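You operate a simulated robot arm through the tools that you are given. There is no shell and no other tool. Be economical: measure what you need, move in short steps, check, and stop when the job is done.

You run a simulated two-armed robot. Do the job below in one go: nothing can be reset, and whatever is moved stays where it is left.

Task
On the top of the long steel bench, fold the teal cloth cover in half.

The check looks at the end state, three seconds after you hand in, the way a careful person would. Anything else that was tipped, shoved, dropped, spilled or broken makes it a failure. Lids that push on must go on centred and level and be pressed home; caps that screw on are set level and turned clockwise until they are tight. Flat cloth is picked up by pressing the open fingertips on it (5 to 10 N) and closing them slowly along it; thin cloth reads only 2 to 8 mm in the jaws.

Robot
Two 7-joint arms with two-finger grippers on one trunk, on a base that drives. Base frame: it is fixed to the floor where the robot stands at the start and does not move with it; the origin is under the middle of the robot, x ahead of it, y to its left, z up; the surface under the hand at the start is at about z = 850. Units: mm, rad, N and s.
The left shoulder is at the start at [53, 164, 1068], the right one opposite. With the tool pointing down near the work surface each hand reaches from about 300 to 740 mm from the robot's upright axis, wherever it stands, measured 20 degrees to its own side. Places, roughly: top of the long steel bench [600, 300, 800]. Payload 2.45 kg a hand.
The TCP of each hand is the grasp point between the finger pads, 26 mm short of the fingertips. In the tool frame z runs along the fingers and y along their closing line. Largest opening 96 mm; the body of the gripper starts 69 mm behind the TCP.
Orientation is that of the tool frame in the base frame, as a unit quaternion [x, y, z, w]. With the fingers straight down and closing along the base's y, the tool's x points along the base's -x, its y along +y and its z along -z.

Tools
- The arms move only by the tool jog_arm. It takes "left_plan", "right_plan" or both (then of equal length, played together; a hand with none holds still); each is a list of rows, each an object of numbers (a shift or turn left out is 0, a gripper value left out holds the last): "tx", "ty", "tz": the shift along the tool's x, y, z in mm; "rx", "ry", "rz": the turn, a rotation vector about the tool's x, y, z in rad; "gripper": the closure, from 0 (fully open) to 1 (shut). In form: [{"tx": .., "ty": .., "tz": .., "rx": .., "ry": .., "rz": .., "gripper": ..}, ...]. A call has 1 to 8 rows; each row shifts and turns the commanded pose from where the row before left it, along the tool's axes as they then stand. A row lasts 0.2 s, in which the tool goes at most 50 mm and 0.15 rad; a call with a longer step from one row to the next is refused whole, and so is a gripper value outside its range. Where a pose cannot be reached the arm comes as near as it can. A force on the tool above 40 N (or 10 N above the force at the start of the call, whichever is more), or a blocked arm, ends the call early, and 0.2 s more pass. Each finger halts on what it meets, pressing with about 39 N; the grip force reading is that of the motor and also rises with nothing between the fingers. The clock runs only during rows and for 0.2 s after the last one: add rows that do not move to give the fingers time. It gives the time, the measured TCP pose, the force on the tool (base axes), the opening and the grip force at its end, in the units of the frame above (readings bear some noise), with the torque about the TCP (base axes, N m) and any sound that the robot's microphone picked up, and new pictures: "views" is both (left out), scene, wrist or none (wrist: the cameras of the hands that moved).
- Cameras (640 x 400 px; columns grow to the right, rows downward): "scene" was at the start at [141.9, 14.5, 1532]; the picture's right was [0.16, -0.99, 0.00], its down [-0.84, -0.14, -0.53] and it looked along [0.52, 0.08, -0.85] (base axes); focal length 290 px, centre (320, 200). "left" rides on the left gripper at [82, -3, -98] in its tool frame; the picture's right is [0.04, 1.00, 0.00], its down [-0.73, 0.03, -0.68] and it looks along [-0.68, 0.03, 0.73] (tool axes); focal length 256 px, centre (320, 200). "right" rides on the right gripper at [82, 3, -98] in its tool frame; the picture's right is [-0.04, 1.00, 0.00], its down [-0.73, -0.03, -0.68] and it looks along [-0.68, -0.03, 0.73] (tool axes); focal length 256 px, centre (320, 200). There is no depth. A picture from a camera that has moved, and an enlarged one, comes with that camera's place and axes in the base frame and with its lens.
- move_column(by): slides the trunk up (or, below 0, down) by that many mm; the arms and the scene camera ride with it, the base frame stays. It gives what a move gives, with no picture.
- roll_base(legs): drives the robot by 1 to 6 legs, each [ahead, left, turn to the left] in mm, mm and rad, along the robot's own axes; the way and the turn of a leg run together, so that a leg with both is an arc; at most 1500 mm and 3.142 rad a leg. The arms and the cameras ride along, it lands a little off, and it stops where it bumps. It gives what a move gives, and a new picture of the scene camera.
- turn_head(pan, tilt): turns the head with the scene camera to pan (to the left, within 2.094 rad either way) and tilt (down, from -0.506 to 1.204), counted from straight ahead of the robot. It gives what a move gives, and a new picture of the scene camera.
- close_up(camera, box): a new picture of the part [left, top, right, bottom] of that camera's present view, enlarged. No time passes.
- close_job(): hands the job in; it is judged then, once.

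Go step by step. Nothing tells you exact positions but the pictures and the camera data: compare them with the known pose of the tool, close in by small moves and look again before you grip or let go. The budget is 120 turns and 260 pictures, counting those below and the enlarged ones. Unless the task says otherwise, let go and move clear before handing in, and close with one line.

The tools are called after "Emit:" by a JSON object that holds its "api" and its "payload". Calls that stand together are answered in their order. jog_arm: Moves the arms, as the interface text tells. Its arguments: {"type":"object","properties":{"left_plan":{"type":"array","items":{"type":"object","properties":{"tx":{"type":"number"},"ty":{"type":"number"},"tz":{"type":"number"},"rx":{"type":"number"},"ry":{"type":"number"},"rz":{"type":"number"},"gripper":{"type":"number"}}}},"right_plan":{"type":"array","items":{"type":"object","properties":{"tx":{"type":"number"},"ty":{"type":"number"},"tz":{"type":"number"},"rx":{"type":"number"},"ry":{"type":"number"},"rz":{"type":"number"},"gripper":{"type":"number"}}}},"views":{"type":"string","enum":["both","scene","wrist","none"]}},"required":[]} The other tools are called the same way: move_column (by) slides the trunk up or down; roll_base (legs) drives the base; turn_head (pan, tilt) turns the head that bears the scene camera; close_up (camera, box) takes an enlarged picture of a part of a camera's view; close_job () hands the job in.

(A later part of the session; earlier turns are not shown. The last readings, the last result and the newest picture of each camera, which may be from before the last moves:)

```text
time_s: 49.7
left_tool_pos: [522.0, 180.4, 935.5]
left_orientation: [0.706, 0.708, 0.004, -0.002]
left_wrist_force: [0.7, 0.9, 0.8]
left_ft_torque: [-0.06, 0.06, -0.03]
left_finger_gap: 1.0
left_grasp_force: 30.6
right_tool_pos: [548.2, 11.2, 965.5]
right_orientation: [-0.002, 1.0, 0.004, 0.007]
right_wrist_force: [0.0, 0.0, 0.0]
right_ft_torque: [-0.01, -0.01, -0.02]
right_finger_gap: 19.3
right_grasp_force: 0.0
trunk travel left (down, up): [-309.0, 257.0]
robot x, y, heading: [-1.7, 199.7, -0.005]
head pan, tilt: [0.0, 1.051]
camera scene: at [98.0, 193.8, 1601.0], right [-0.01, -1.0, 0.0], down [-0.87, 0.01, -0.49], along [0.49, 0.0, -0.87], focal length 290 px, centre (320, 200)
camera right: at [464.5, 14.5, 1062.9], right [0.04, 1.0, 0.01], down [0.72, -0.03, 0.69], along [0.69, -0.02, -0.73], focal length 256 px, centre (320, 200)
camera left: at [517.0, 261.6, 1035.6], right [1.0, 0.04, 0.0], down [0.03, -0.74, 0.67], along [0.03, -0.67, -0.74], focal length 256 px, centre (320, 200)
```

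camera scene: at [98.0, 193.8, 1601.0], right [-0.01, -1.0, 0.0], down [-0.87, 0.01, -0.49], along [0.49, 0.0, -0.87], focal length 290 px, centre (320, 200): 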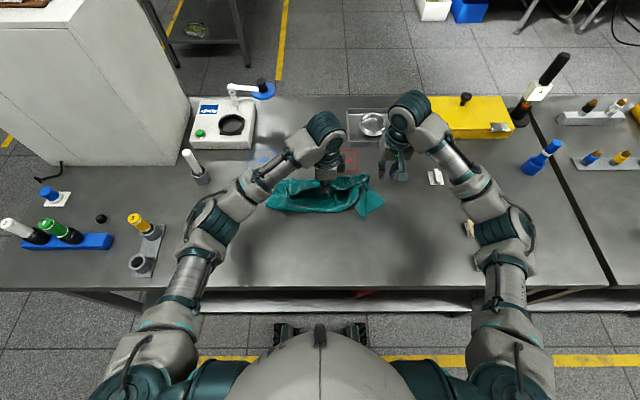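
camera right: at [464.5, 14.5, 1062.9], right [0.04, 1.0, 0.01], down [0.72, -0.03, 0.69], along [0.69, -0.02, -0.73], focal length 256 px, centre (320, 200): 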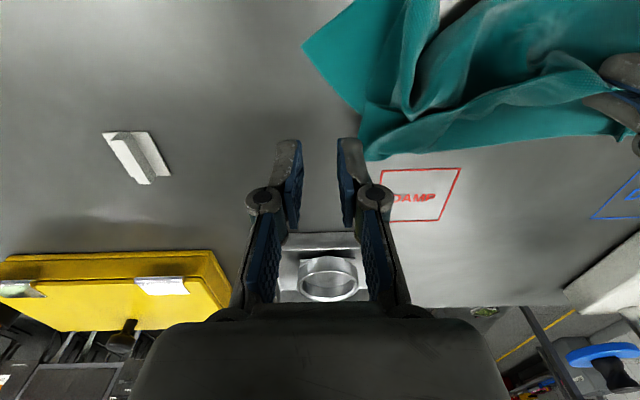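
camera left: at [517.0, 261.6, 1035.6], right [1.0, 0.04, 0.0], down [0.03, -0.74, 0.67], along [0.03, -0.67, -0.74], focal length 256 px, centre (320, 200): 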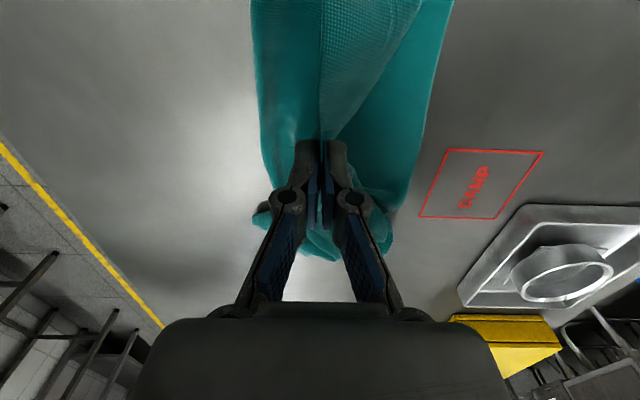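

Right hand free. Now the left hand peels the gripped edge up and back toward the robot to re-open the cloth.

Emit:
{"api": "jog_arm", "payload": {"left_plan": [{"ty": -15, "tz": -25}, {"ty": -25, "tz": -20}, {"ty": -30, "tz": -10}, {"ty": -30}, {"ty": -30, "tz": 10}, {}], "views": "both"}}

```text
time_s: 51.1
left_tool_pos: [391.5, 183.9, 980.4]
left_orientation: [0.705, 0.709, 0.005, -0.002]
left_wrist_force: [0.2, -0.5, -0.9]
left_ft_torque: [0.0, 0.01, 0.02]
left_finger_gap: 4.2
left_grasp_force: 37.4
right_tool_pos: [548.0, 13.2, 966.9]
right_orientation: [-0.001, 1.0, 0.004, 0.008]
right_wrist_force: [0.3, 0.1, 0.5]
right_ft_torque: [0.02, -0.01, -0.03]
right_finger_gap: 19.3
right_grasp_force: 0.0
trunk travel left (down, up): [-309.0, 257.0]
robot x, y, heading: [0.7, 199.8, -0.004]
head pan, tilt: [0.0, 1.051]
camera scene: at [98.2, 196.3, 1601.0], right [-0.01, -1.0, 0.0], down [-0.87, 0.01, -0.49], along [0.49, 0.0, -0.87], focal length 290 px, centre (320, 200)
camera left: at [387.8, 263.3, 1080.3], right [1.0, 0.04, 0.0], down [0.03, -0.74, 0.67], along [0.03, -0.67, -0.74], focal length 256 px, centre (320, 200)
```

scene: 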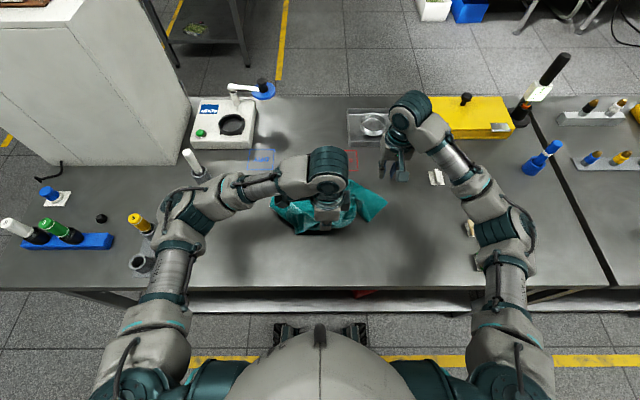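
left: 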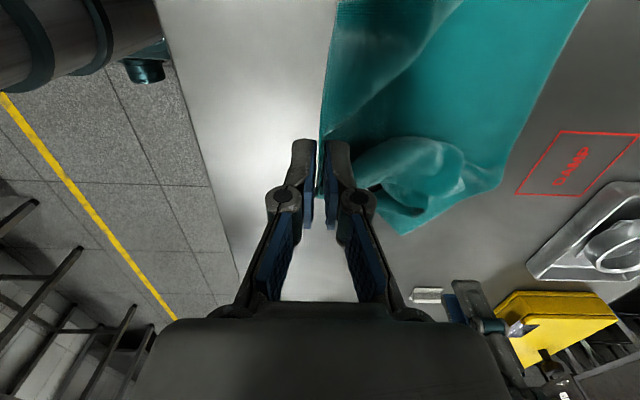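

The cloth is opening. I go on down toward the near side.

Emit:
{"api": "jog_arm", "payload": {"left_plan": [{"ty": -20, "tz": 18}, {"ty": -18, "tz": 20}, {"ty": -15, "tz": 22}, {"ty": -10, "tz": 22}, {"ty": -5, "tz": 8}, {}], "views": "scene"}}

Emit:
{"api": "close_up", "payload": {"camera": "scene", "box": [230, 140, 430, 265]}}

Emit:
{"api": "close_up", "payload": {"camera": "right", "box": [240, 0, 640, 250]}}

```text
time_s: 52.5
left_tool_pos: [322.3, 183.2, 888.8]
left_orientation: [0.705, 0.709, 0.005, -0.002]
left_wrist_force: [-0.1, -0.3, -0.3]
left_ft_torque: [0.02, 0.01, -0.03]
left_finger_gap: 4.8
left_grasp_force: 34.4
right_tool_pos: [547.7, 11.7, 966.1]
right_orientation: [-0.001, 1.0, 0.003, 0.006]
right_wrist_force: [0.2, -0.1, 0.0]
right_ft_torque: [0.05, 0.01, -0.03]
right_finger_gap: 19.4
right_grasp_force: 0.1
trunk travel left (down, up): [-309.0, 257.0]
robot x, y, heading: [3.8, 198.5, -0.009]
head pan, tilt: [0.0, 1.051]
camera scene: at [97.6, 196.3, 1601.1], right [-0.01, -1.0, 0.0], down [-0.87, 0.01, -0.49], along [0.49, 0.0, -0.87], focal length 290 px, centre (320, 200)
```

scene: 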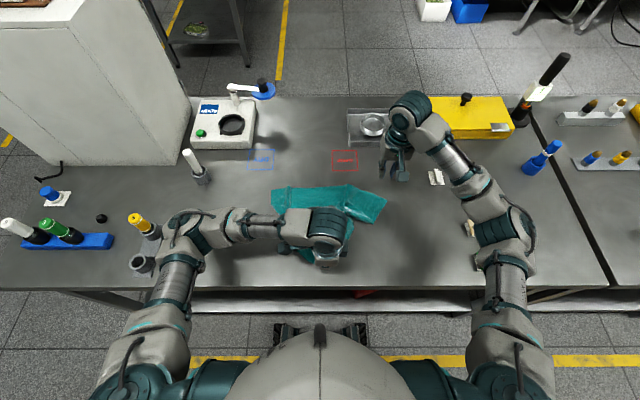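

```text
3.20 times, centred on (330, 202) of scene
camera zoom: at [97.6, 196.3, 1601.1], right [-0.01, -1.0, 0.0], down [-0.87, 0.01, -0.49], along [0.49, 0.0, -0.87], focal length 929 px, centre (288, 192)
```

zoom: 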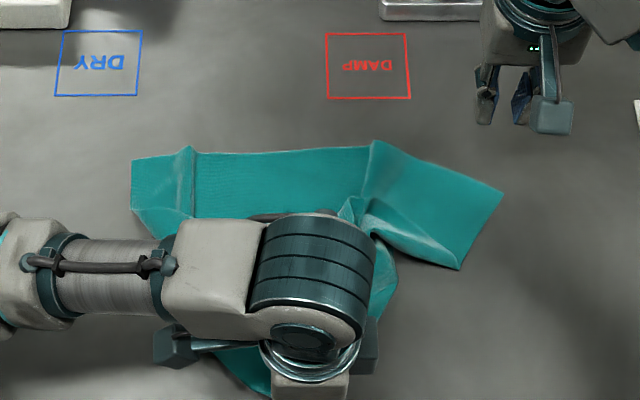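

```text
1.60 times, centred on (440, 125) of right
camera zoom: at [464.7, 14.9, 1062.9], right [0.04, 1.0, 0.01], down [0.72, -0.03, 0.69], along [0.69, -0.02, -0.73], focal length 410 px, centre (128, 320)
```

zoom: 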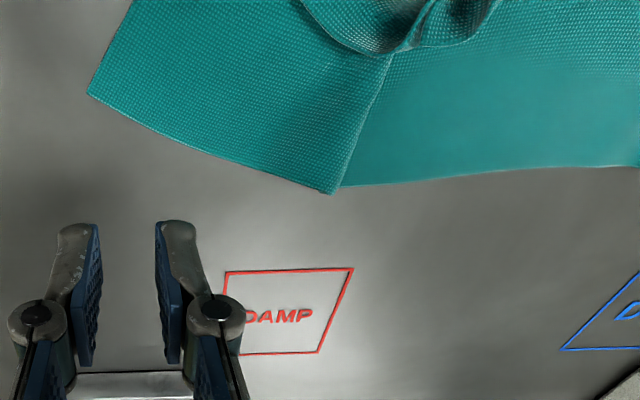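

I release the edge here and lift the left hand out of view to see the whole cloth.

Emit:
{"api": "jog_arm", "payload": {"left_plan": [{"tz": 4, "gripper": 0.8}, {"gripper": 0.5}, {}, {"tz": -40}, {"tz": -45}, {"tz": -45, "tx": 15}, {"tx": 45}, {"tx": 45}], "right_plan": [{}, {}, {}, {"ty": -20}, {"ty": -20, "tz": -20}, {"ty": -20}, {}, {}], "views": "none"}}

Emit:
{"api": "jog_arm", "payload": {"left_plan": [{"tx": 45}, {"tx": 45}, {"tx": 45}, {}], "views": "scene"}}

Emit:
{"api": "close_up", "payload": {"camera": "scene", "box": [230, 150, 430, 275]}}

```text
time_s: 54.3
left_tool_pos: [317.7, 293.6, 1017.9]
left_orientation: [0.706, 0.709, 0.002, 0.0]
left_wrist_force: [0.2, 0.6, -0.3]
left_ft_torque: [-0.05, -0.02, 0.01]
left_finger_gap: 48.0
left_grasp_force: 0.0
right_tool_pos: [548.2, -41.9, 987.4]
right_orientation: [-0.002, 1.0, 0.001, 0.007]
right_wrist_force: [-0.5, -0.4, 1.5]
right_ft_torque: [0.02, -0.01, 0.0]
right_finger_gap: 19.1
right_grasp_force: 0.0
trunk travel left (down, up): [-309.0, 257.0]
robot x, y, heading: [3.0, 197.5, -0.007]
head pan, tilt: [0.0, 1.051]
```

```text
time_s: 55.3
left_tool_pos: [322.4, 425.6, 1016.6]
left_orientation: [0.706, 0.708, 0.002, -0.002]
left_wrist_force: [-0.8, 0.6, 0.3]
left_ft_torque: [0.0, -0.02, -0.02]
left_finger_gap: 48.0
left_grasp_force: 0.1
right_tool_pos: [548.1, -45.2, 985.4]
right_orientation: [-0.001, 1.0, 0.002, 0.006]
right_wrist_force: [0.5, 0.2, 0.2]
right_ft_torque: [0.0, 0.02, 0.02]
right_finger_gap: 19.3
right_grasp_force: 0.0
trunk travel left (down, up): [-309.0, 257.0]
robot x, y, heading: [-2.1, 200.5, -0.006]
head pan, tilt: [0.0, 1.051]
camera scene: at [97.6, 203.7, 1601.0], right [0.0, -1.0, 0.0], down [-0.87, 0.0, -0.49], along [0.49, -0.01, -0.87], focal length 290 px, centre (320, 200)
```

scene: 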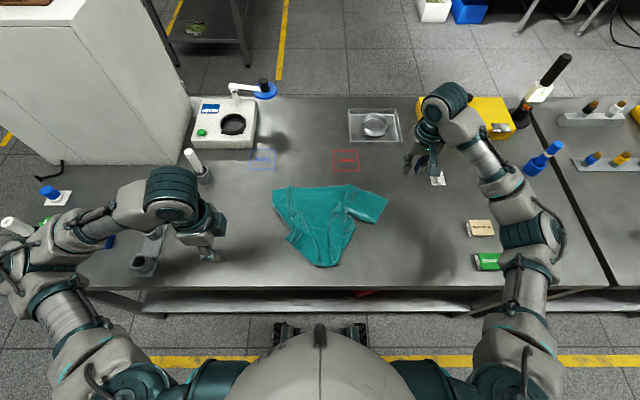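

```text
3.20 times, centred on (330, 212) of scene
camera zoom: at [97.6, 203.7, 1601.0], right [0.0, -1.0, 0.0], down [-0.87, 0.0, -0.49], along [0.49, -0.01, -0.87], focal length 929 px, centre (288, 160)
```

zoom: 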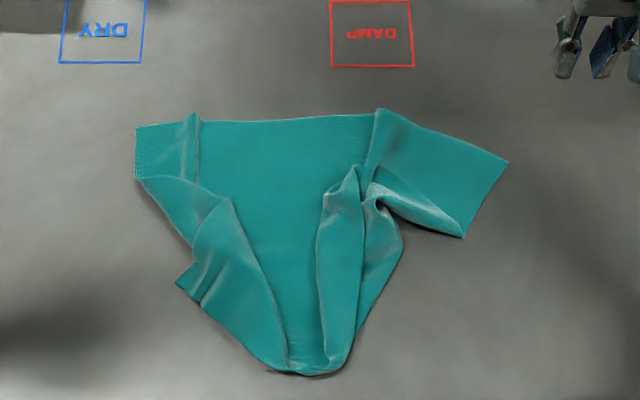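

Emit:
{"api": "close_up", "payload": {"camera": "scene", "box": [265, 175, 345, 225]}}

Emit:
{"api": "close_up", "payload": {"camera": "scene", "box": [275, 215, 355, 265]}}

Emit:
{"api": "close_up", "payload": {"camera": "scene", "box": [320, 180, 400, 230]}}

```text
8.00 times, centred on (305, 200) of scene
camera zoom: at [97.6, 203.7, 1601.0], right [0.0, -1.0, 0.0], down [-0.87, 0.0, -0.49], along [0.49, -0.01, -0.87], focal length 2321 px, centre (440, 200)
```

zoom: 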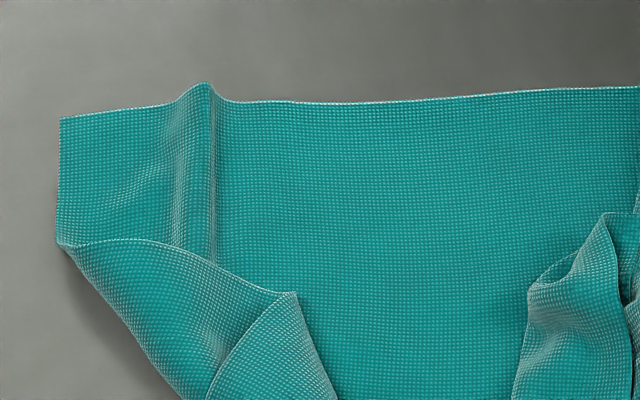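

```text
8.00 times, centred on (315, 240) of scene
camera zoom: at [97.6, 203.7, 1601.0], right [0.0, -1.0, 0.0], down [-0.87, 0.0, -0.49], along [0.49, -0.01, -0.87], focal length 2321 px, centre (360, -120)
```

zoom: 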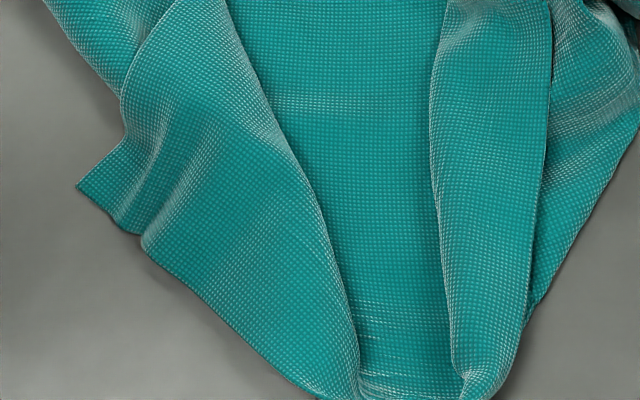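

```text
8.00 times, centred on (360, 205) of scene
camera zoom: at [97.6, 203.7, 1601.0], right [0.0, -1.0, 0.0], down [-0.87, 0.0, -0.49], along [0.49, -0.01, -0.87], focal length 2321 px, centre (0, 160)
```

zoom: 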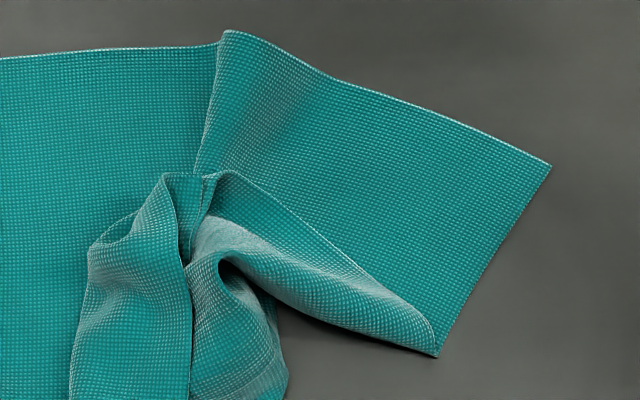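

The near-left corner is at about (397, 293), behind a pleat. I take that corner with the left hand and pull it outward and toward the robot to spread the cloth.

Emit:
{"api": "jog_arm", "payload": {"left_plan": [{"tx": -38, "ty": 19, "tz": 20, "gripper": 0.6}, {"tx": -38, "ty": 19, "tz": 20}, {"tx": -38, "ty": 19, "tz": 20}, {"tx": -38, "ty": 18, "tz": 20}, {"tz": 25}, {}], "views": "wrist"}}

Emit:
{"api": "close_up", "payload": {"camera": "left", "box": [200, 0, 440, 150]}}

```text
time_s: 56.7
left_tool_pos: [400.0, 270.9, 911.6]
left_orientation: [0.706, 0.708, 0.004, -0.002]
left_wrist_force: [-0.6, 0.4, -0.4]
left_ft_torque: [-0.02, 0.03, 0.03]
left_finger_gap: 38.3
left_grasp_force: 0.0
right_tool_pos: [549.8, -45.8, 987.1]
right_orientation: [-0.002, 1.0, 0.003, 0.007]
right_wrist_force: [0.6, 0.0, -0.7]
right_ft_torque: [-0.04, 0.03, 0.01]
right_finger_gap: 19.1
right_grasp_force: 0.0
trunk travel left (down, up): [-309.0, 257.0]
robot x, y, heading: [1.8, 199.7, -0.008]
head pan, tilt: [0.0, 1.051]
camera left: at [396.0, 352.1, 1011.0], right [1.0, 0.04, 0.0], down [0.03, -0.74, 0.67], along [0.03, -0.67, -0.74], focal length 256 px, centre (320, 200)
```

left: 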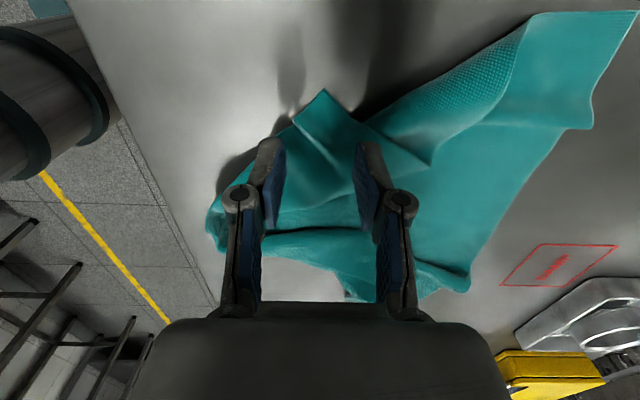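

```text
2.67 times, centred on (320, 75) of left
camera zoom: at [396.0, 352.1, 1011.0], right [1.0, 0.04, 0.0], down [0.03, -0.74, 0.67], along [0.03, -0.67, -0.74], focal length 683 px, centre (320, 533)
```

zoom: 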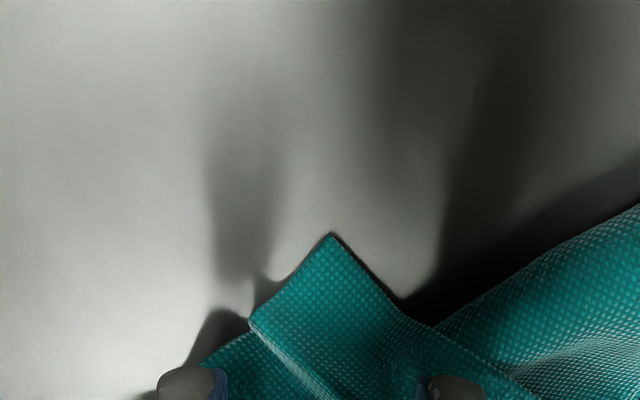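

Emit:
{"api": "jog_arm", "payload": {"left_plan": [{"tz": 12}, {"tz": 10}, {"tz": 6}, {"tz": 3}, {"tz": 2}, {}], "views": "none"}}

Emit:
{"api": "close_up", "payload": {"camera": "left", "box": [200, 50, 440, 200]}}

```text
time_s: 58.1
left_tool_pos: [398.3, 271.6, 878.7]
left_orientation: [0.705, 0.709, 0.005, -0.002]
left_wrist_force: [0.7, 0.9, 0.7]
left_ft_torque: [-0.01, -0.01, -0.02]
left_finger_gap: 38.4
left_grasp_force: 0.2
right_tool_pos: [548.5, -46.2, 986.2]
right_orientation: [-0.001, 1.0, 0.003, 0.007]
right_wrist_force: [0.3, -0.3, -0.1]
right_ft_torque: [0.0, 0.0, 0.0]
right_finger_gap: 19.0
right_grasp_force: 0.1
trunk travel left (down, up): [-309.0, 257.0]
robot x, y, heading: [-0.1, 200.7, -0.006]
head pan, tilt: [0.0, 1.051]
```

```text
2.67 times, centred on (320, 125) of left
camera zoom: at [394.9, 352.1, 977.9], right [1.0, 0.04, 0.0], down [0.03, -0.74, 0.67], along [0.03, -0.67, -0.74], focal length 683 px, centre (320, 400)
```

zoom: 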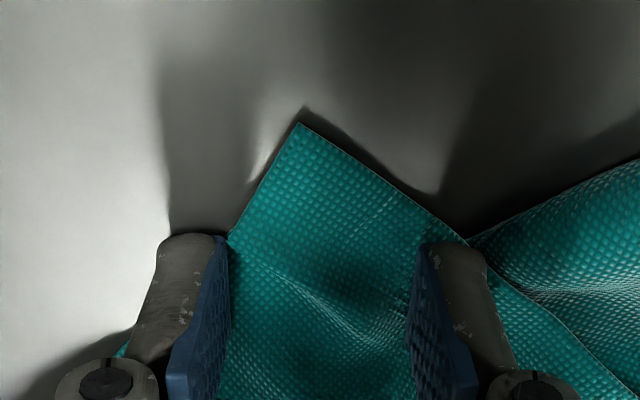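

Emit:
{"api": "jog_arm", "payload": {"left_plan": [{"tz": 1.5}, {"tz": 0.7}, {"gripper": 0.68}, {"gripper": 0.76}, {"gripper": 0.84}, {"gripper": 0.92}, {"gripper": 1.0}, {}], "views": "none"}}

Emit:
{"api": "jog_arm", "payload": {"left_plan": [{"tz": -10}, {"tz": -10}, {"tz": -10}, {}], "views": "wrist"}}

```text
time_s: 59.9
left_tool_pos: [397.6, 270.8, 877.7]
left_orientation: [0.706, 0.708, 0.006, -0.001]
left_wrist_force: [1.3, -0.7, 22.9]
left_ft_torque: [-0.13, -0.17, 0.01]
left_finger_gap: 3.4
left_grasp_force: 31.2
right_tool_pos: [547.5, -47.7, 987.1]
right_orientation: [-0.001, 1.0, 0.004, 0.008]
right_wrist_force: [-0.5, -0.5, -0.5]
right_ft_torque: [0.01, -0.01, 0.04]
right_finger_gap: 19.3
right_grasp_force: 0.1
trunk travel left (down, up): [-309.0, 257.0]
robot x, y, heading: [-0.2, 195.5, -0.003]
head pan, tilt: [0.0, 1.051]
```

```text
time_s: 60.9
left_tool_pos: [397.1, 271.5, 904.7]
left_orientation: [0.706, 0.708, 0.005, -0.002]
left_wrist_force: [0.1, 0.0, 1.5]
left_ft_torque: [0.0, -0.02, -0.01]
left_finger_gap: 4.0
left_grasp_force: 37.2
right_tool_pos: [548.4, -46.6, 985.6]
right_orientation: [-0.001, 1.0, 0.005, 0.007]
right_wrist_force: [-0.2, 0.0, 0.1]
right_ft_torque: [0.01, -0.02, 0.01]
right_finger_gap: 19.3
right_grasp_force: 0.1
trunk travel left (down, up): [-309.0, 257.0]
robot x, y, heading: [1.6, 196.0, -0.009]
head pan, tilt: [0.0, 1.051]
camera left: at [393.5, 352.3, 1004.2], right [1.0, 0.04, 0.0], down [0.03, -0.74, 0.67], along [0.03, -0.67, -0.74], focal length 256 px, centre (320, 200)
```

left: 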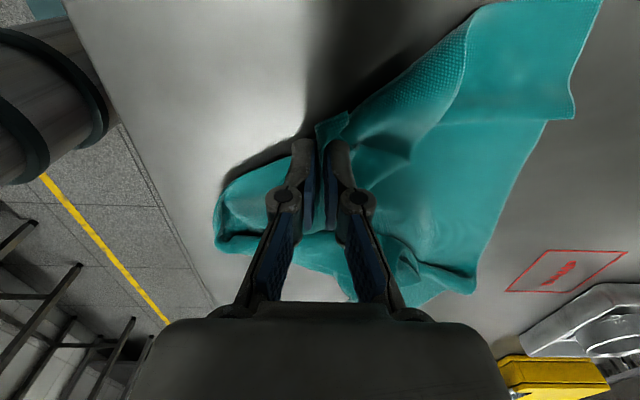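

The corner is held. Now I pull it outward and toward the robot.

Emit:
{"api": "jog_arm", "payload": {"left_plan": [{"tx": 15, "ty": -12, "tz": -15}, {"tx": 20, "ty": -14}, {"tx": 22, "ty": -15}, {"tx": 22, "ty": -15}, {"tx": 20, "ty": -15, "tz": 8}, {}], "views": "both"}}

Emit:
{"api": "close_up", "payload": {"camera": "scene", "box": [230, 150, 430, 275]}}

```text
time_s: 62.3
left_tool_pos: [326.7, 370.6, 912.0]
left_orientation: [0.706, 0.708, 0.004, -0.001]
left_wrist_force: [0.2, -0.3, 2.0]
left_ft_torque: [0.06, 0.0, -0.02]
left_finger_gap: 2.6
left_grasp_force: 34.8
right_tool_pos: [548.5, -45.9, 986.2]
right_orientation: [-0.001, 1.0, 0.003, 0.005]
right_wrist_force: [1.0, -0.2, 0.3]
right_ft_torque: [-0.02, -0.01, -0.01]
right_finger_gap: 19.2
right_grasp_force: 0.2
trunk travel left (down, up): [-309.0, 257.0]
robot x, y, heading: [1.1, 198.2, -0.007]
head pan, tilt: [0.0, 1.051]
camera scene: at [97.4, 198.3, 1601.0], right [-0.01, -1.0, 0.0], down [-0.87, 0.0, -0.49], along [0.49, 0.0, -0.87], focal length 290 px, centre (320, 200)
camera left: at [322.7, 451.1, 1011.9], right [1.0, 0.04, 0.0], down [0.03, -0.74, 0.67], along [0.03, -0.67, -0.74], focal length 256 px, centre (320, 200)
```

scene: 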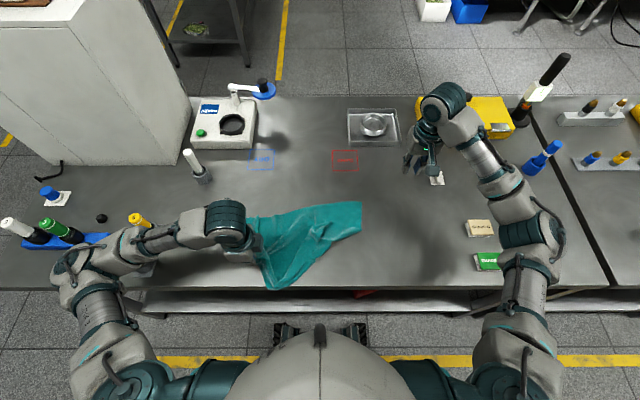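
left: 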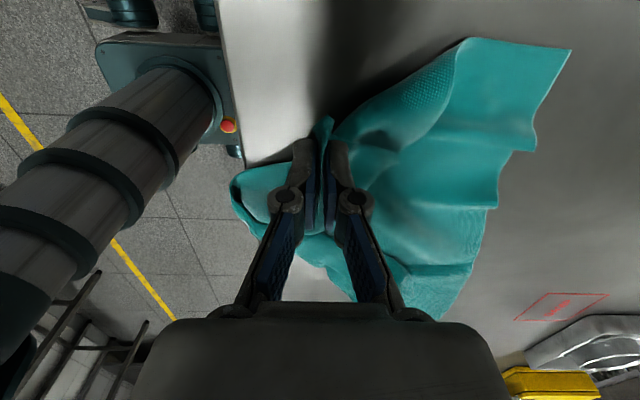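

```text
3.20 times, centred on (330, 212) of scene
camera zoom: at [97.4, 198.3, 1601.0], right [-0.01, -1.0, 0.0], down [-0.87, 0.0, -0.49], along [0.49, 0.0, -0.87], focal length 929 px, centre (288, 160)
```

zoom: 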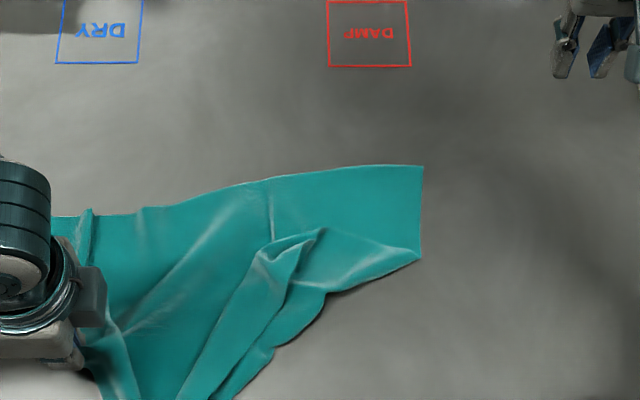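

The whole cloth slid, because friction with the bench is low. I hold the far-right corner at about (510, 75) with the right hand so the two hands can stretch the cloth diagonally.

Emit:
{"api": "jog_arm", "payload": {"right_plan": [{"tx": 13, "ty": 38, "tz": 17, "gripper": 0.6}, {"tx": 13, "ty": 38, "tz": 17}, {"tx": 13, "ty": 38, "tz": 17}, {"tx": 12, "ty": 38, "tz": 17}, {}], "left_plan": [{"tz": 4}, {"tz": 4}, {"tz": 4}, {"tz": 4}, {}], "views": "wrist"}}

```text
time_s: 63.5
left_tool_pos: [327.0, 371.2, 897.7]
left_orientation: [0.704, 0.71, 0.004, -0.001]
left_wrist_force: [1.0, -0.3, 1.6]
left_ft_torque: [-0.06, 0.15, -0.03]
left_finger_gap: 1.2
left_grasp_force: 28.9
right_tool_pos: [500.4, 106.4, 919.1]
right_orientation: [-0.001, 1.0, 0.002, 0.007]
right_wrist_force: [0.0, -0.9, 0.2]
right_ft_torque: [-0.02, 0.0, -0.01]
right_finger_gap: 38.4
right_grasp_force: 0.0
trunk travel left (down, up): [-309.0, 257.0]
robot x, y, heading: [1.2, 199.7, -0.007]
head pan, tilt: [0.0, 1.051]
camera right: at [417.5, 109.6, 1014.9], right [0.04, 1.0, 0.01], down [0.72, -0.03, 0.69], along [0.69, -0.02, -0.72], focal length 256 px, centre (320, 200)
camera left: at [322.9, 451.1, 997.0], right [1.0, 0.04, 0.0], down [0.03, -0.74, 0.67], along [0.03, -0.67, -0.74], focal length 256 px, centre (320, 200)
```

right: 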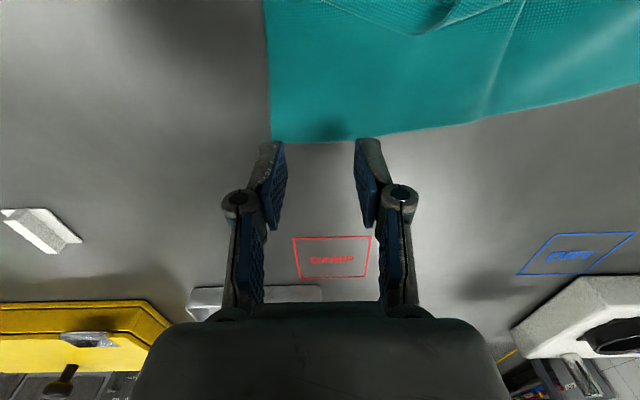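
left: 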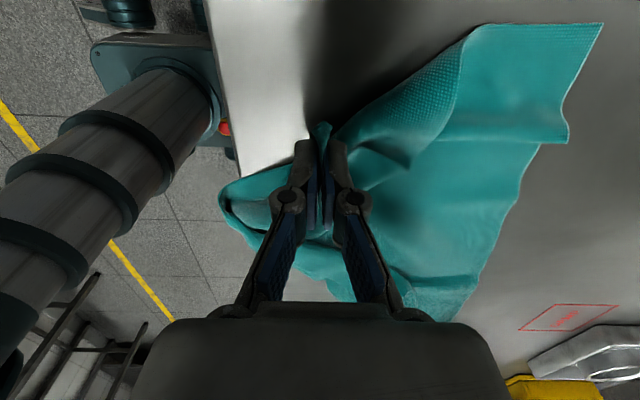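

Emit:
{"api": "jog_arm", "payload": {"right_plan": [{"tx": 4, "ty": 3, "tz": 14}, {"tz": 14}, {"tz": 8}, {"tz": 4}, {"tz": 1.5}, {}], "views": "wrist"}}

```text
time_s: 64.9
left_tool_pos: [327.3, 371.1, 898.2]
left_orientation: [0.707, 0.708, 0.003, 0.0]
left_wrist_force: [-0.4, 0.3, 0.8]
left_ft_torque: [0.0, 0.08, 0.0]
left_finger_gap: 2.9
left_grasp_force: 29.9
right_tool_pos: [494.8, 109.3, 876.7]
right_orientation: [-0.001, 1.0, 0.003, 0.006]
right_wrist_force: [1.4, -0.5, 6.4]
right_ft_torque: [-0.16, -0.03, 0.05]
right_finger_gap: 39.1
right_grasp_force: 0.3
trunk travel left (down, up): [-309.0, 257.0]
robot x, y, heading: [1.4, 198.8, -0.005]
head pan, tilt: [0.0, 1.051]
camera right: at [412.7, 111.5, 973.6], right [0.04, 1.0, 0.01], down [0.72, -0.03, 0.69], along [0.69, -0.02, -0.72], focal length 256 px, centre (320, 200)
```

right: 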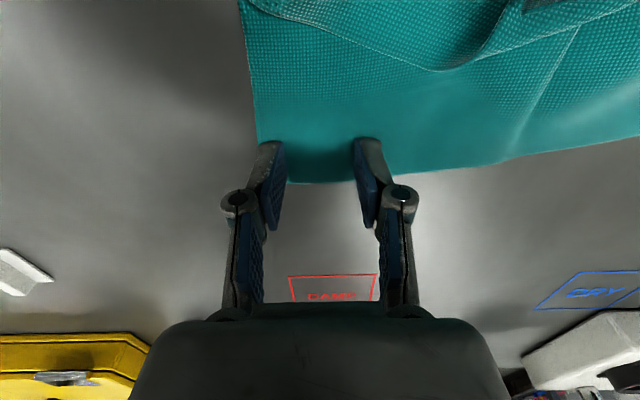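

Press is 6 N and both fingers are on cloth, so I close and then stretch diagonally.

Emit:
{"api": "jog_arm", "payload": {"right_plan": [{"gripper": 0.66}, {"gripper": 0.72}, {"gripper": 0.78}, {"gripper": 0.84}, {"gripper": 0.92}, {"gripper": 1.0}, {}], "views": "none"}}

Emit:
{"api": "jog_arm", "payload": {"right_plan": [{"tz": -12}, {"tz": -15}, {"tx": -20, "ty": -20, "tz": -15}, {"tx": -20, "ty": -22}, {"tx": -18, "ty": -22}, {}], "left_plan": [{"tz": -10}, {"tz": -10}, {"tz": -10}, {}, {}, {}], "views": "scene"}}

Emit:
{"api": "close_up", "payload": {"camera": "scene", "box": [230, 150, 430, 275]}}

```text
time_s: 66.5
left_tool_pos: [326.2, 369.9, 897.9]
left_orientation: [0.706, 0.708, 0.004, -0.001]
left_wrist_force: [0.9, 0.6, 0.6]
left_ft_torque: [0.0, 0.06, -0.01]
left_finger_gap: 4.9
left_grasp_force: 34.1
right_tool_pos: [495.6, 109.0, 877.8]
right_orientation: [-0.001, 1.0, 0.003, 0.007]
right_wrist_force: [-0.2, 0.1, 9.9]
right_ft_torque: [-0.05, 0.01, 0.01]
right_finger_gap: 4.1
right_grasp_force: 38.2
trunk travel left (down, up): [-309.0, 257.0]
robot x, y, heading: [0.1, 197.7, -0.009]
head pan, tilt: [0.0, 1.051]
```

```text
time_s: 67.9
left_tool_pos: [325.4, 369.5, 927.8]
left_orientation: [0.706, 0.708, 0.004, -0.001]
left_wrist_force: [-0.8, -0.9, 1.7]
left_ft_torque: [0.0, 0.08, 0.01]
left_finger_gap: 1.1
left_grasp_force: 28.9
right_tool_pos: [551.8, 45.9, 918.3]
right_orientation: [-0.001, 1.0, 0.002, 0.007]
right_wrist_force: [-1.3, -0.1, 5.5]
right_ft_torque: [-0.03, 0.0, -0.01]
right_finger_gap: 5.3
right_grasp_force: 31.5
trunk travel left (down, up): [-309.0, 257.0]
robot x, y, heading: [0.5, 201.9, -0.011]
head pan, tilt: [0.0, 1.051]
camera scene: at [96.4, 198.9, 1601.1], right [-0.01, -1.0, 0.0], down [-0.87, 0.0, -0.49], along [0.49, 0.0, -0.87], focal length 290 px, centre (320, 200)
```

scene: 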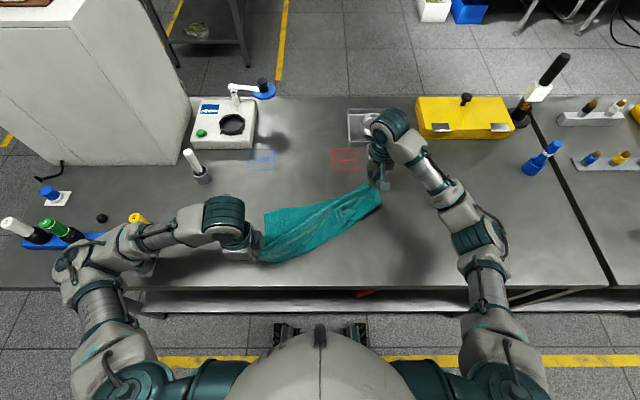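

```text
3.20 times, centred on (330, 212) of scene
camera zoom: at [96.4, 198.9, 1601.1], right [-0.01, -1.0, 0.0], down [-0.87, 0.0, -0.49], along [0.49, 0.0, -0.87], focal length 929 px, centre (288, 160)
```

zoom: 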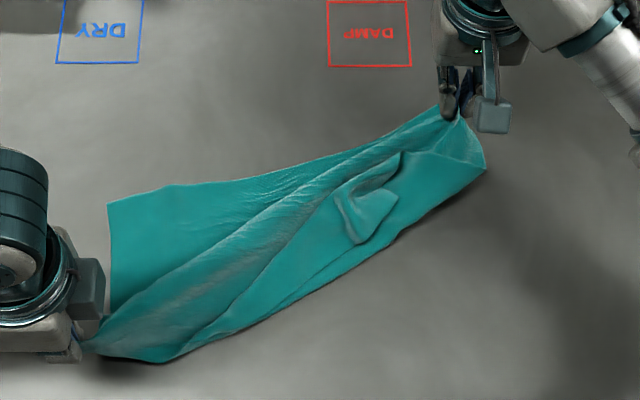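

Better idea: hold both far corners, hang the cloth so it straightens, then lay it down folded. The right hand has the far-right corner; I set the left corner down, release it, turn the left hand back, and go for the far-left corner at about (472, 361).

Emit:
{"api": "jog_arm", "payload": {"left_plan": [{"tz": 18}, {"tz": 18}, {"tz": 10}, {"gripper": 0.75}, {"gripper": 0.5}, {"tz": -30}, {"tz": -45}, {"tz": -45}], "right_plan": [{"tz": 10}, {"tz": 10}, {"tz": 5}, {}, {}, {}, {}, {}], "views": "none"}}

Emit:
{"api": "jog_arm", "payload": {"left_plan": [{"rz": -0.14, "ty": 20}, {"rz": -0.14}, {"rz": -0.14}, {"rz": -0.14}, {"rz": -0.14}, {"rz": -0.14}, {"rz": -0.14}, {"rz": -0.14}], "views": "none"}}

Emit:
{"api": "jog_arm", "payload": {"left_plan": [{"rz": -0.15}, {"rz": -0.15}, {"rz": -0.147}, {}], "views": "both"}}

```text
time_s: 69.7
left_tool_pos: [324.2, 366.3, 1001.1]
left_orientation: [0.706, 0.708, 0.004, -0.002]
left_wrist_force: [0.1, -1.1, 0.4]
left_ft_torque: [-0.01, 0.0, 0.02]
left_finger_gap: 48.1
left_grasp_force: 0.0
right_tool_pos: [554.4, 46.0, 892.9]
right_orientation: [-0.002, 1.0, 0.004, 0.008]
right_wrist_force: [0.4, 0.7, -0.4]
right_ft_torque: [0.01, 0.04, -0.04]
right_finger_gap: 5.4
right_grasp_force: 34.3
trunk travel left (down, up): [-309.0, 257.0]
robot x, y, heading: [0.8, 200.9, -0.004]
head pan, tilt: [0.0, 1.051]
```

```text
time_s: 71.5
left_tool_pos: [344.5, 369.5, 1001.0]
left_orientation: [0.221, 0.975, 0.004, 0.0]
left_wrist_force: [0.2, 0.5, 0.0]
left_ft_torque: [0.0, -0.01, 0.02]
left_finger_gap: 47.8
left_grasp_force: 0.0
right_tool_pos: [554.8, 46.2, 892.2]
right_orientation: [-0.001, 1.0, 0.002, 0.008]
right_wrist_force: [-1.1, 0.0, -0.1]
right_ft_torque: [-0.01, 0.0, 0.0]
right_finger_gap: 5.2
right_grasp_force: 34.2
trunk travel left (down, up): [-309.0, 257.0]
robot x, y, heading: [3.1, 198.4, -0.006]
head pan, tilt: [0.0, 1.051]
```

```text
time_s: 72.5
left_tool_pos: [345.3, 369.2, 999.6]
left_orientation: [-0.001, 1.0, 0.003, 0.002]
left_wrist_force: [-0.1, -0.3, 0.7]
left_ft_torque: [-0.04, 0.01, 0.01]
left_finger_gap: 48.0
left_grasp_force: 0.1
right_tool_pos: [554.6, 46.3, 893.1]
right_orientation: [-0.001, 1.0, 0.002, 0.007]
right_wrist_force: [-1.3, -0.6, 2.4]
right_ft_torque: [-0.12, 0.0, -0.02]
right_finger_gap: 0.9
right_grasp_force: 28.3
trunk travel left (down, up): [-309.0, 257.0]
robot x, y, heading: [-2.5, 196.2, -0.005]
head pan, tilt: [0.0, 1.051]
camera scene: at [97.0, 199.0, 1601.1], right [-0.01, -1.0, 0.0], down [-0.87, 0.0, -0.49], along [0.49, 0.0, -0.87], focal length 290 px, centre (320, 200)
camera left: at [263.2, 365.7, 1099.0], right [-0.04, 1.0, 0.01], down [0.73, 0.03, 0.68], along [0.68, 0.03, -0.73], focal length 256 px, centre (320, 200)
```

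scene: 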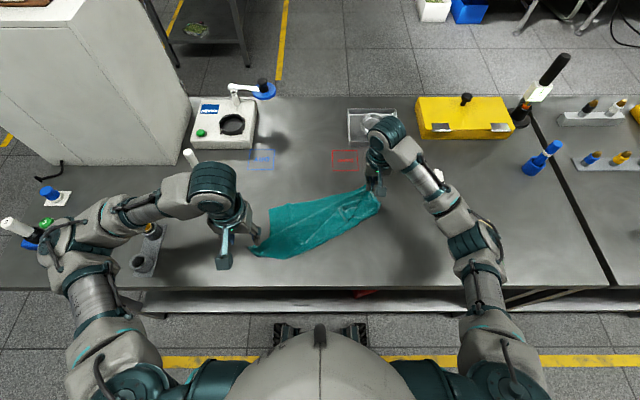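
left: 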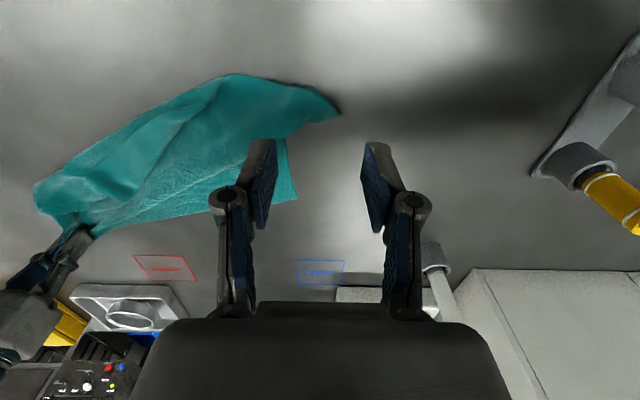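

Emit:
{"api": "jog_arm", "payload": {"left_plan": [{"tx": -34, "ty": -14, "tz": 21, "gripper": 0.6}, {"tx": -34, "ty": -14, "tz": 21}, {"tx": -34, "ty": -14, "tz": 21}, {"tx": -34, "ty": -13, "tz": 21}, {}], "views": "wrist"}}

```text
time_s: 73.7
left_tool_pos: [482.9, 314.4, 921.0]
left_orientation: [0.0, 1.0, 0.005, 0.003]
left_wrist_force: [-0.6, -0.2, 0.2]
left_ft_torque: [-0.02, 0.01, -0.03]
left_finger_gap: 38.2
left_grasp_force: 0.1
right_tool_pos: [554.3, 44.4, 893.1]
right_orientation: [-0.001, 1.0, 0.004, 0.008]
right_wrist_force: [0.5, 0.5, -0.5]
right_ft_torque: [-0.05, 0.0, 0.03]
right_finger_gap: 4.4
right_grasp_force: 38.6
trunk travel left (down, up): [-309.0, 257.0]
robot x, y, heading: [0.4, 196.9, -0.004]
head pan, tilt: [0.0, 1.051]
camera left: at [402.4, 309.8, 1018.4], right [-0.04, 1.0, 0.01], down [0.73, 0.02, 0.68], along [0.68, 0.03, -0.73], focal length 256 px, centre (320, 200)
```

left: 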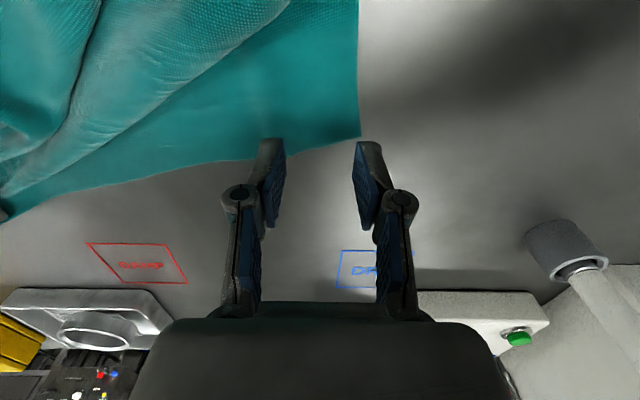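

Emit:
{"api": "jog_arm", "payload": {"left_plan": [{"tx": 2, "ty": -3, "tz": 14}, {"tz": 14}, {"tz": 10}, {"tz": 4}, {"tz": 2}, {"tz": 1}, {}], "views": "wrist"}}

```text
time_s: 75.3
left_tool_pos: [480.0, 312.8, 875.1]
left_orientation: [-0.001, 1.0, 0.004, 0.003]
left_wrist_force: [0.6, -2.0, 21.2]
left_ft_torque: [-0.17, 0.02, 0.0]
left_finger_gap: 41.9
left_grasp_force: 7.0
right_tool_pos: [553.3, 45.8, 892.0]
right_orientation: [-0.002, 1.0, 0.003, 0.007]
right_wrist_force: [-0.7, 1.3, -0.2]
right_ft_torque: [-0.02, 0.01, 0.0]
right_finger_gap: 4.8
right_grasp_force: 36.9
trunk travel left (down, up): [-309.0, 257.0]
robot x, y, heading: [-2.0, 196.7, -0.003]
head pan, tilt: [0.0, 1.051]
camera left: at [397.4, 307.5, 973.1], right [-0.04, 1.0, 0.01], down [0.73, 0.02, 0.68], along [0.68, 0.03, -0.73], focal length 256 px, centre (320, 200)
```

left: 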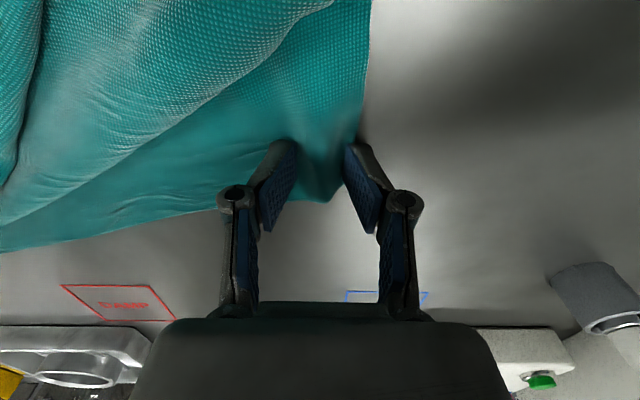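

Emit:
{"api": "jog_arm", "payload": {"left_plan": [{"tz": -5}, {"ty": -7}, {}, {"tz": 3.5}, {}], "views": "wrist"}}

```text
time_s: 76.5
left_tool_pos: [480.9, 305.0, 875.9]
left_orientation: [0.0, 1.0, 0.004, 0.002]
left_wrist_force: [2.0, -0.1, 13.4]
left_ft_torque: [0.05, -0.01, -0.01]
left_finger_gap: 40.6
left_grasp_force: 0.1
right_tool_pos: [553.5, 46.5, 892.2]
right_orientation: [-0.001, 1.0, 0.003, 0.007]
right_wrist_force: [0.0, 0.1, -0.2]
right_ft_torque: [-0.04, 0.02, 0.01]
right_finger_gap: 4.3
right_grasp_force: 33.3
trunk travel left (down, up): [-309.0, 257.0]
robot x, y, heading: [0.8, 201.5, -0.006]
head pan, tilt: [0.0, 1.051]
camera left: at [397.9, 300.7, 974.2], right [-0.04, 1.0, 0.01], down [0.73, 0.02, 0.68], along [0.68, 0.03, -0.73], focal length 256 px, centre (320, 200)
```

left: 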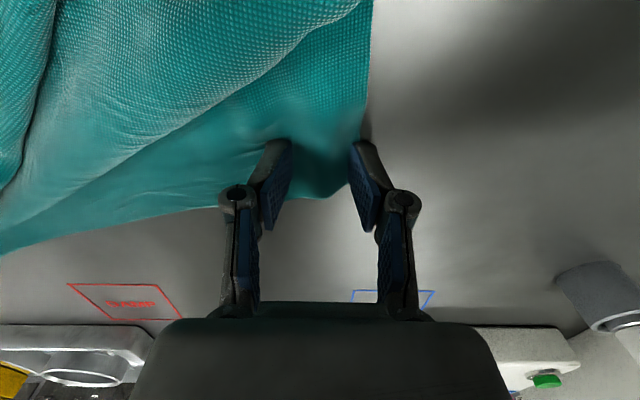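

Emit:
{"api": "jog_arm", "payload": {"left_plan": [{"tz": -0.5, "ty": -2}, {"gripper": 0.66}, {"gripper": 0.72}, {"gripper": 0.78}, {"gripper": 0.84}, {"gripper": 0.92}, {"gripper": 1.0}, {}], "views": "none"}}

Emit:
{"api": "jog_arm", "payload": {"left_plan": [{"tz": -10}, {"tz": -10}, {"tz": -10}, {}], "views": "wrist"}}

```text
time_s: 78.3
left_tool_pos: [478.6, 303.5, 877.0]
left_orientation: [0.0, 1.0, 0.003, 0.003]
left_wrist_force: [1.3, -3.1, 19.3]
left_ft_torque: [-0.15, 0.04, -0.02]
left_finger_gap: 4.1
left_grasp_force: 30.3
right_tool_pos: [553.0, 46.3, 892.5]
right_orientation: [-0.002, 1.0, 0.004, 0.008]
right_wrist_force: [0.2, 2.4, -1.2]
right_ft_torque: [0.12, 0.0, 0.02]
right_finger_gap: 4.7
right_grasp_force: 33.6
trunk travel left (down, up): [-309.0, 257.0]
robot x, y, heading: [-0.3, 202.7, -0.009]
head pan, tilt: [0.0, 1.051]
```

```text
time_s: 79.3
left_tool_pos: [479.2, 301.7, 903.4]
left_orientation: [-0.001, 1.0, 0.004, 0.001]
left_wrist_force: [0.9, -2.6, 0.9]
left_ft_torque: [0.04, 0.03, 0.01]
left_finger_gap: 3.4
left_grasp_force: 37.8
right_tool_pos: [554.3, 45.1, 891.6]
right_orientation: [-0.001, 1.0, 0.003, 0.007]
right_wrist_force: [1.1, 1.2, 3.3]
right_ft_torque: [0.03, -0.02, -0.02]
right_finger_gap: 1.0
right_grasp_force: 30.0
trunk travel left (down, up): [-309.0, 257.0]
robot x, y, heading: [2.7, 198.9, -0.005]
head pan, tilt: [0.0, 1.051]
camera left: at [398.2, 298.2, 1002.7], right [-0.04, 1.0, 0.01], down [0.73, 0.02, 0.68], along [0.68, 0.03, -0.73], focal length 256 px, centre (320, 200)
```

left: 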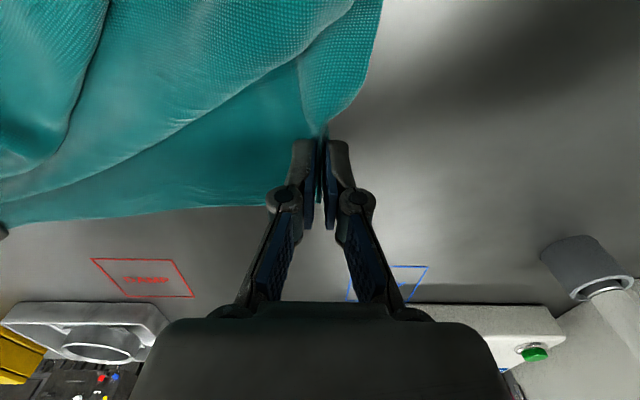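

Both far corners are held. I align the hands and raise the trunk so the cloth hangs freely.

Emit:
{"api": "jog_arm", "payload": {"left_plan": [{"tx": -10, "tz": -20}, {"tx": -10, "tz": -20}, {"tx": -10, "tz": -10}, {"tx": -10, "ty": 4}, {"ty": 4}, {}], "right_plan": [{"tx": 9, "tz": -22}, {"tx": 9, "tz": -22}, {"tx": 9, "tz": -16}, {"tx": 7, "ty": -2}, {}, {}], "views": "none"}}

Emit:
{"api": "move_column", "payload": {"by": 230}}

Emit:
{"api": "turn_head", "payload": {"pan": 0.0, "tilt": 1.0}}

```text
time_s: 80.7
left_tool_pos: [520.4, 309.8, 954.7]
left_orientation: [0.0, 1.0, 0.005, 0.002]
left_wrist_force: [0.1, -2.0, -0.2]
left_ft_torque: [-0.15, 0.02, -0.04]
left_finger_gap: 3.5
left_grasp_force: 37.5
right_tool_pos: [519.2, 41.2, 953.6]
right_orientation: [-0.001, 1.0, 0.004, 0.007]
right_wrist_force: [0.5, 1.6, 1.6]
right_ft_torque: [-0.07, -0.01, 0.0]
right_finger_gap: 3.5
right_grasp_force: 30.5
trunk travel left (down, up): [-309.0, 257.0]
robot x, y, heading: [4.8, 199.0, -0.003]
head pan, tilt: [0.0, 1.051]
```

```text
time_s: 83.1
left_tool_pos: [520.1, 311.3, 1186.0]
left_orientation: [-0.001, 1.0, 0.005, 0.002]
left_wrist_force: [1.2, -1.6, 0.4]
left_ft_torque: [-0.05, -0.02, -0.01]
left_finger_gap: 2.4
left_grasp_force: 34.4
right_tool_pos: [518.7, 42.7, 1183.6]
right_orientation: [-0.001, 1.0, 0.003, 0.006]
right_wrist_force: [-0.9, 2.5, 0.5]
right_ft_torque: [-0.02, 0.04, 0.04]
right_finger_gap: 2.7
right_grasp_force: 29.9
trunk travel left (down, up): [-539.0, 27.0]
robot x, y, heading: [-2.5, 198.6, -0.004]
head pan, tilt: [0.0, 1.051]
```

```text
time_s: 83.7
left_tool_pos: [520.6, 309.9, 1184.3]
left_orientation: [0.0, 1.0, 0.004, 0.002]
left_wrist_force: [0.3, -1.8, 0.1]
left_ft_torque: [-0.07, 0.01, -0.04]
left_finger_gap: 4.1
left_grasp_force: 38.1
right_tool_pos: [519.6, 43.8, 1182.5]
right_orientation: [-0.002, 1.0, 0.003, 0.007]
right_wrist_force: [-0.1, 2.7, 1.2]
right_ft_torque: [0.06, -0.03, 0.03]
right_finger_gap: 1.7
right_grasp_force: 29.2
trunk travel left (down, up): [-539.0, 27.0]
robot x, y, heading: [2.9, 201.1, -0.007]
head pan, tilt: [0.0, 1.0]
camera scene: at [58.6, 198.1, 1834.4], right [-0.01, -1.0, 0.0], down [-0.84, 0.0, -0.54], along [0.54, 0.0, -0.84], focal length 290 px, centre (320, 200)
```

scene: 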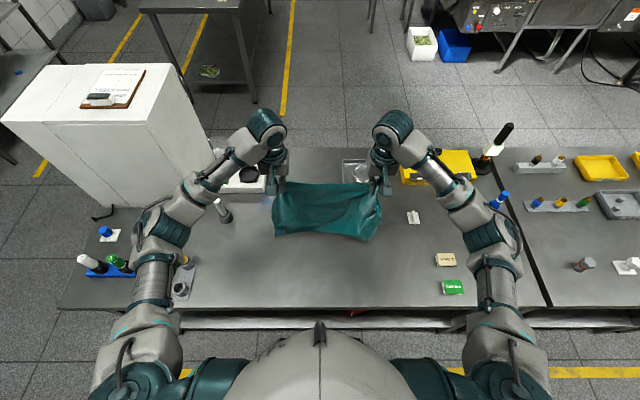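

It hangs well. I take close looks at the corners and the bottom edge.

Emit:
{"api": "close_up", "payload": {"camera": "scene", "box": [250, 140, 410, 240]}}

Emit:
{"api": "close_up", "payload": {"camera": "left", "box": [0, 0, 640, 400]}}

Emit:
{"api": "close_up", "payload": {"camera": "right", "box": [0, 0, 640, 400]}}

```text
4.00 times, centred on (330, 190) of scene
camera zoom: at [58.6, 198.1, 1834.4], right [-0.01, -1.0, 0.0], down [-0.84, 0.0, -0.54], along [0.54, 0.0, -0.84], focal length 1161 px, centre (280, 240)
```

zoom: 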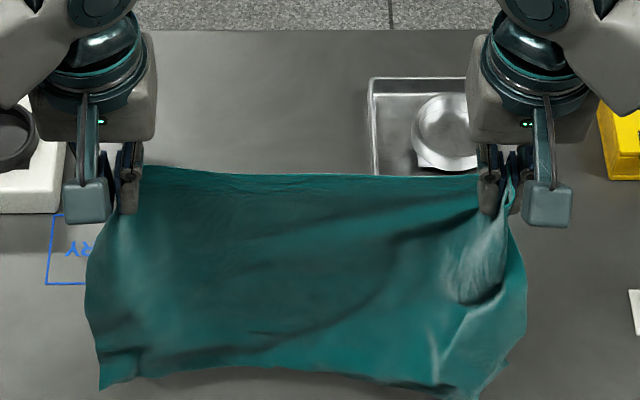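

```text
1.00 times, centred on (320, 200) of left (not enlarged: the box is as wide or as high as the picture)
camera zoom: at [438.7, 306.2, 1283.4], right [-0.04, 1.0, 0.01], down [0.73, 0.02, 0.68], along [0.68, 0.03, -0.73], focal length 256 px, centre (320, 200)
```

zoom: 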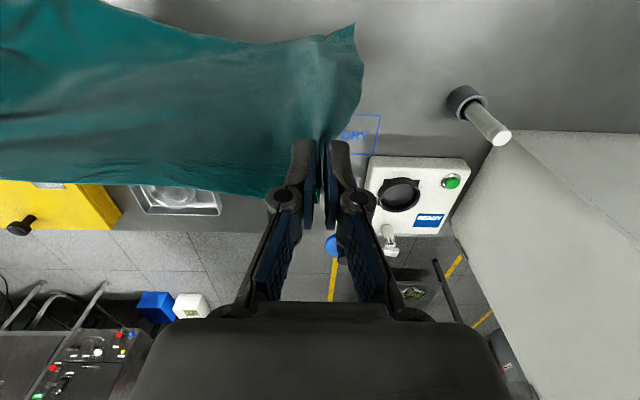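

```text
1.00 times, centred on (320, 200) of right (not enlarged: the box is as wide or as high as the picture)
camera zoom: at [436.4, 45.3, 1279.7], right [0.04, 1.0, 0.01], down [0.72, -0.03, 0.69], along [0.69, -0.02, -0.73], focal length 256 px, centre (320, 200)
```

zoom: 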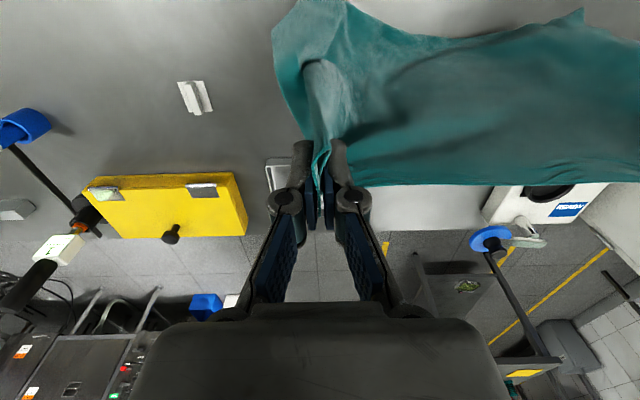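

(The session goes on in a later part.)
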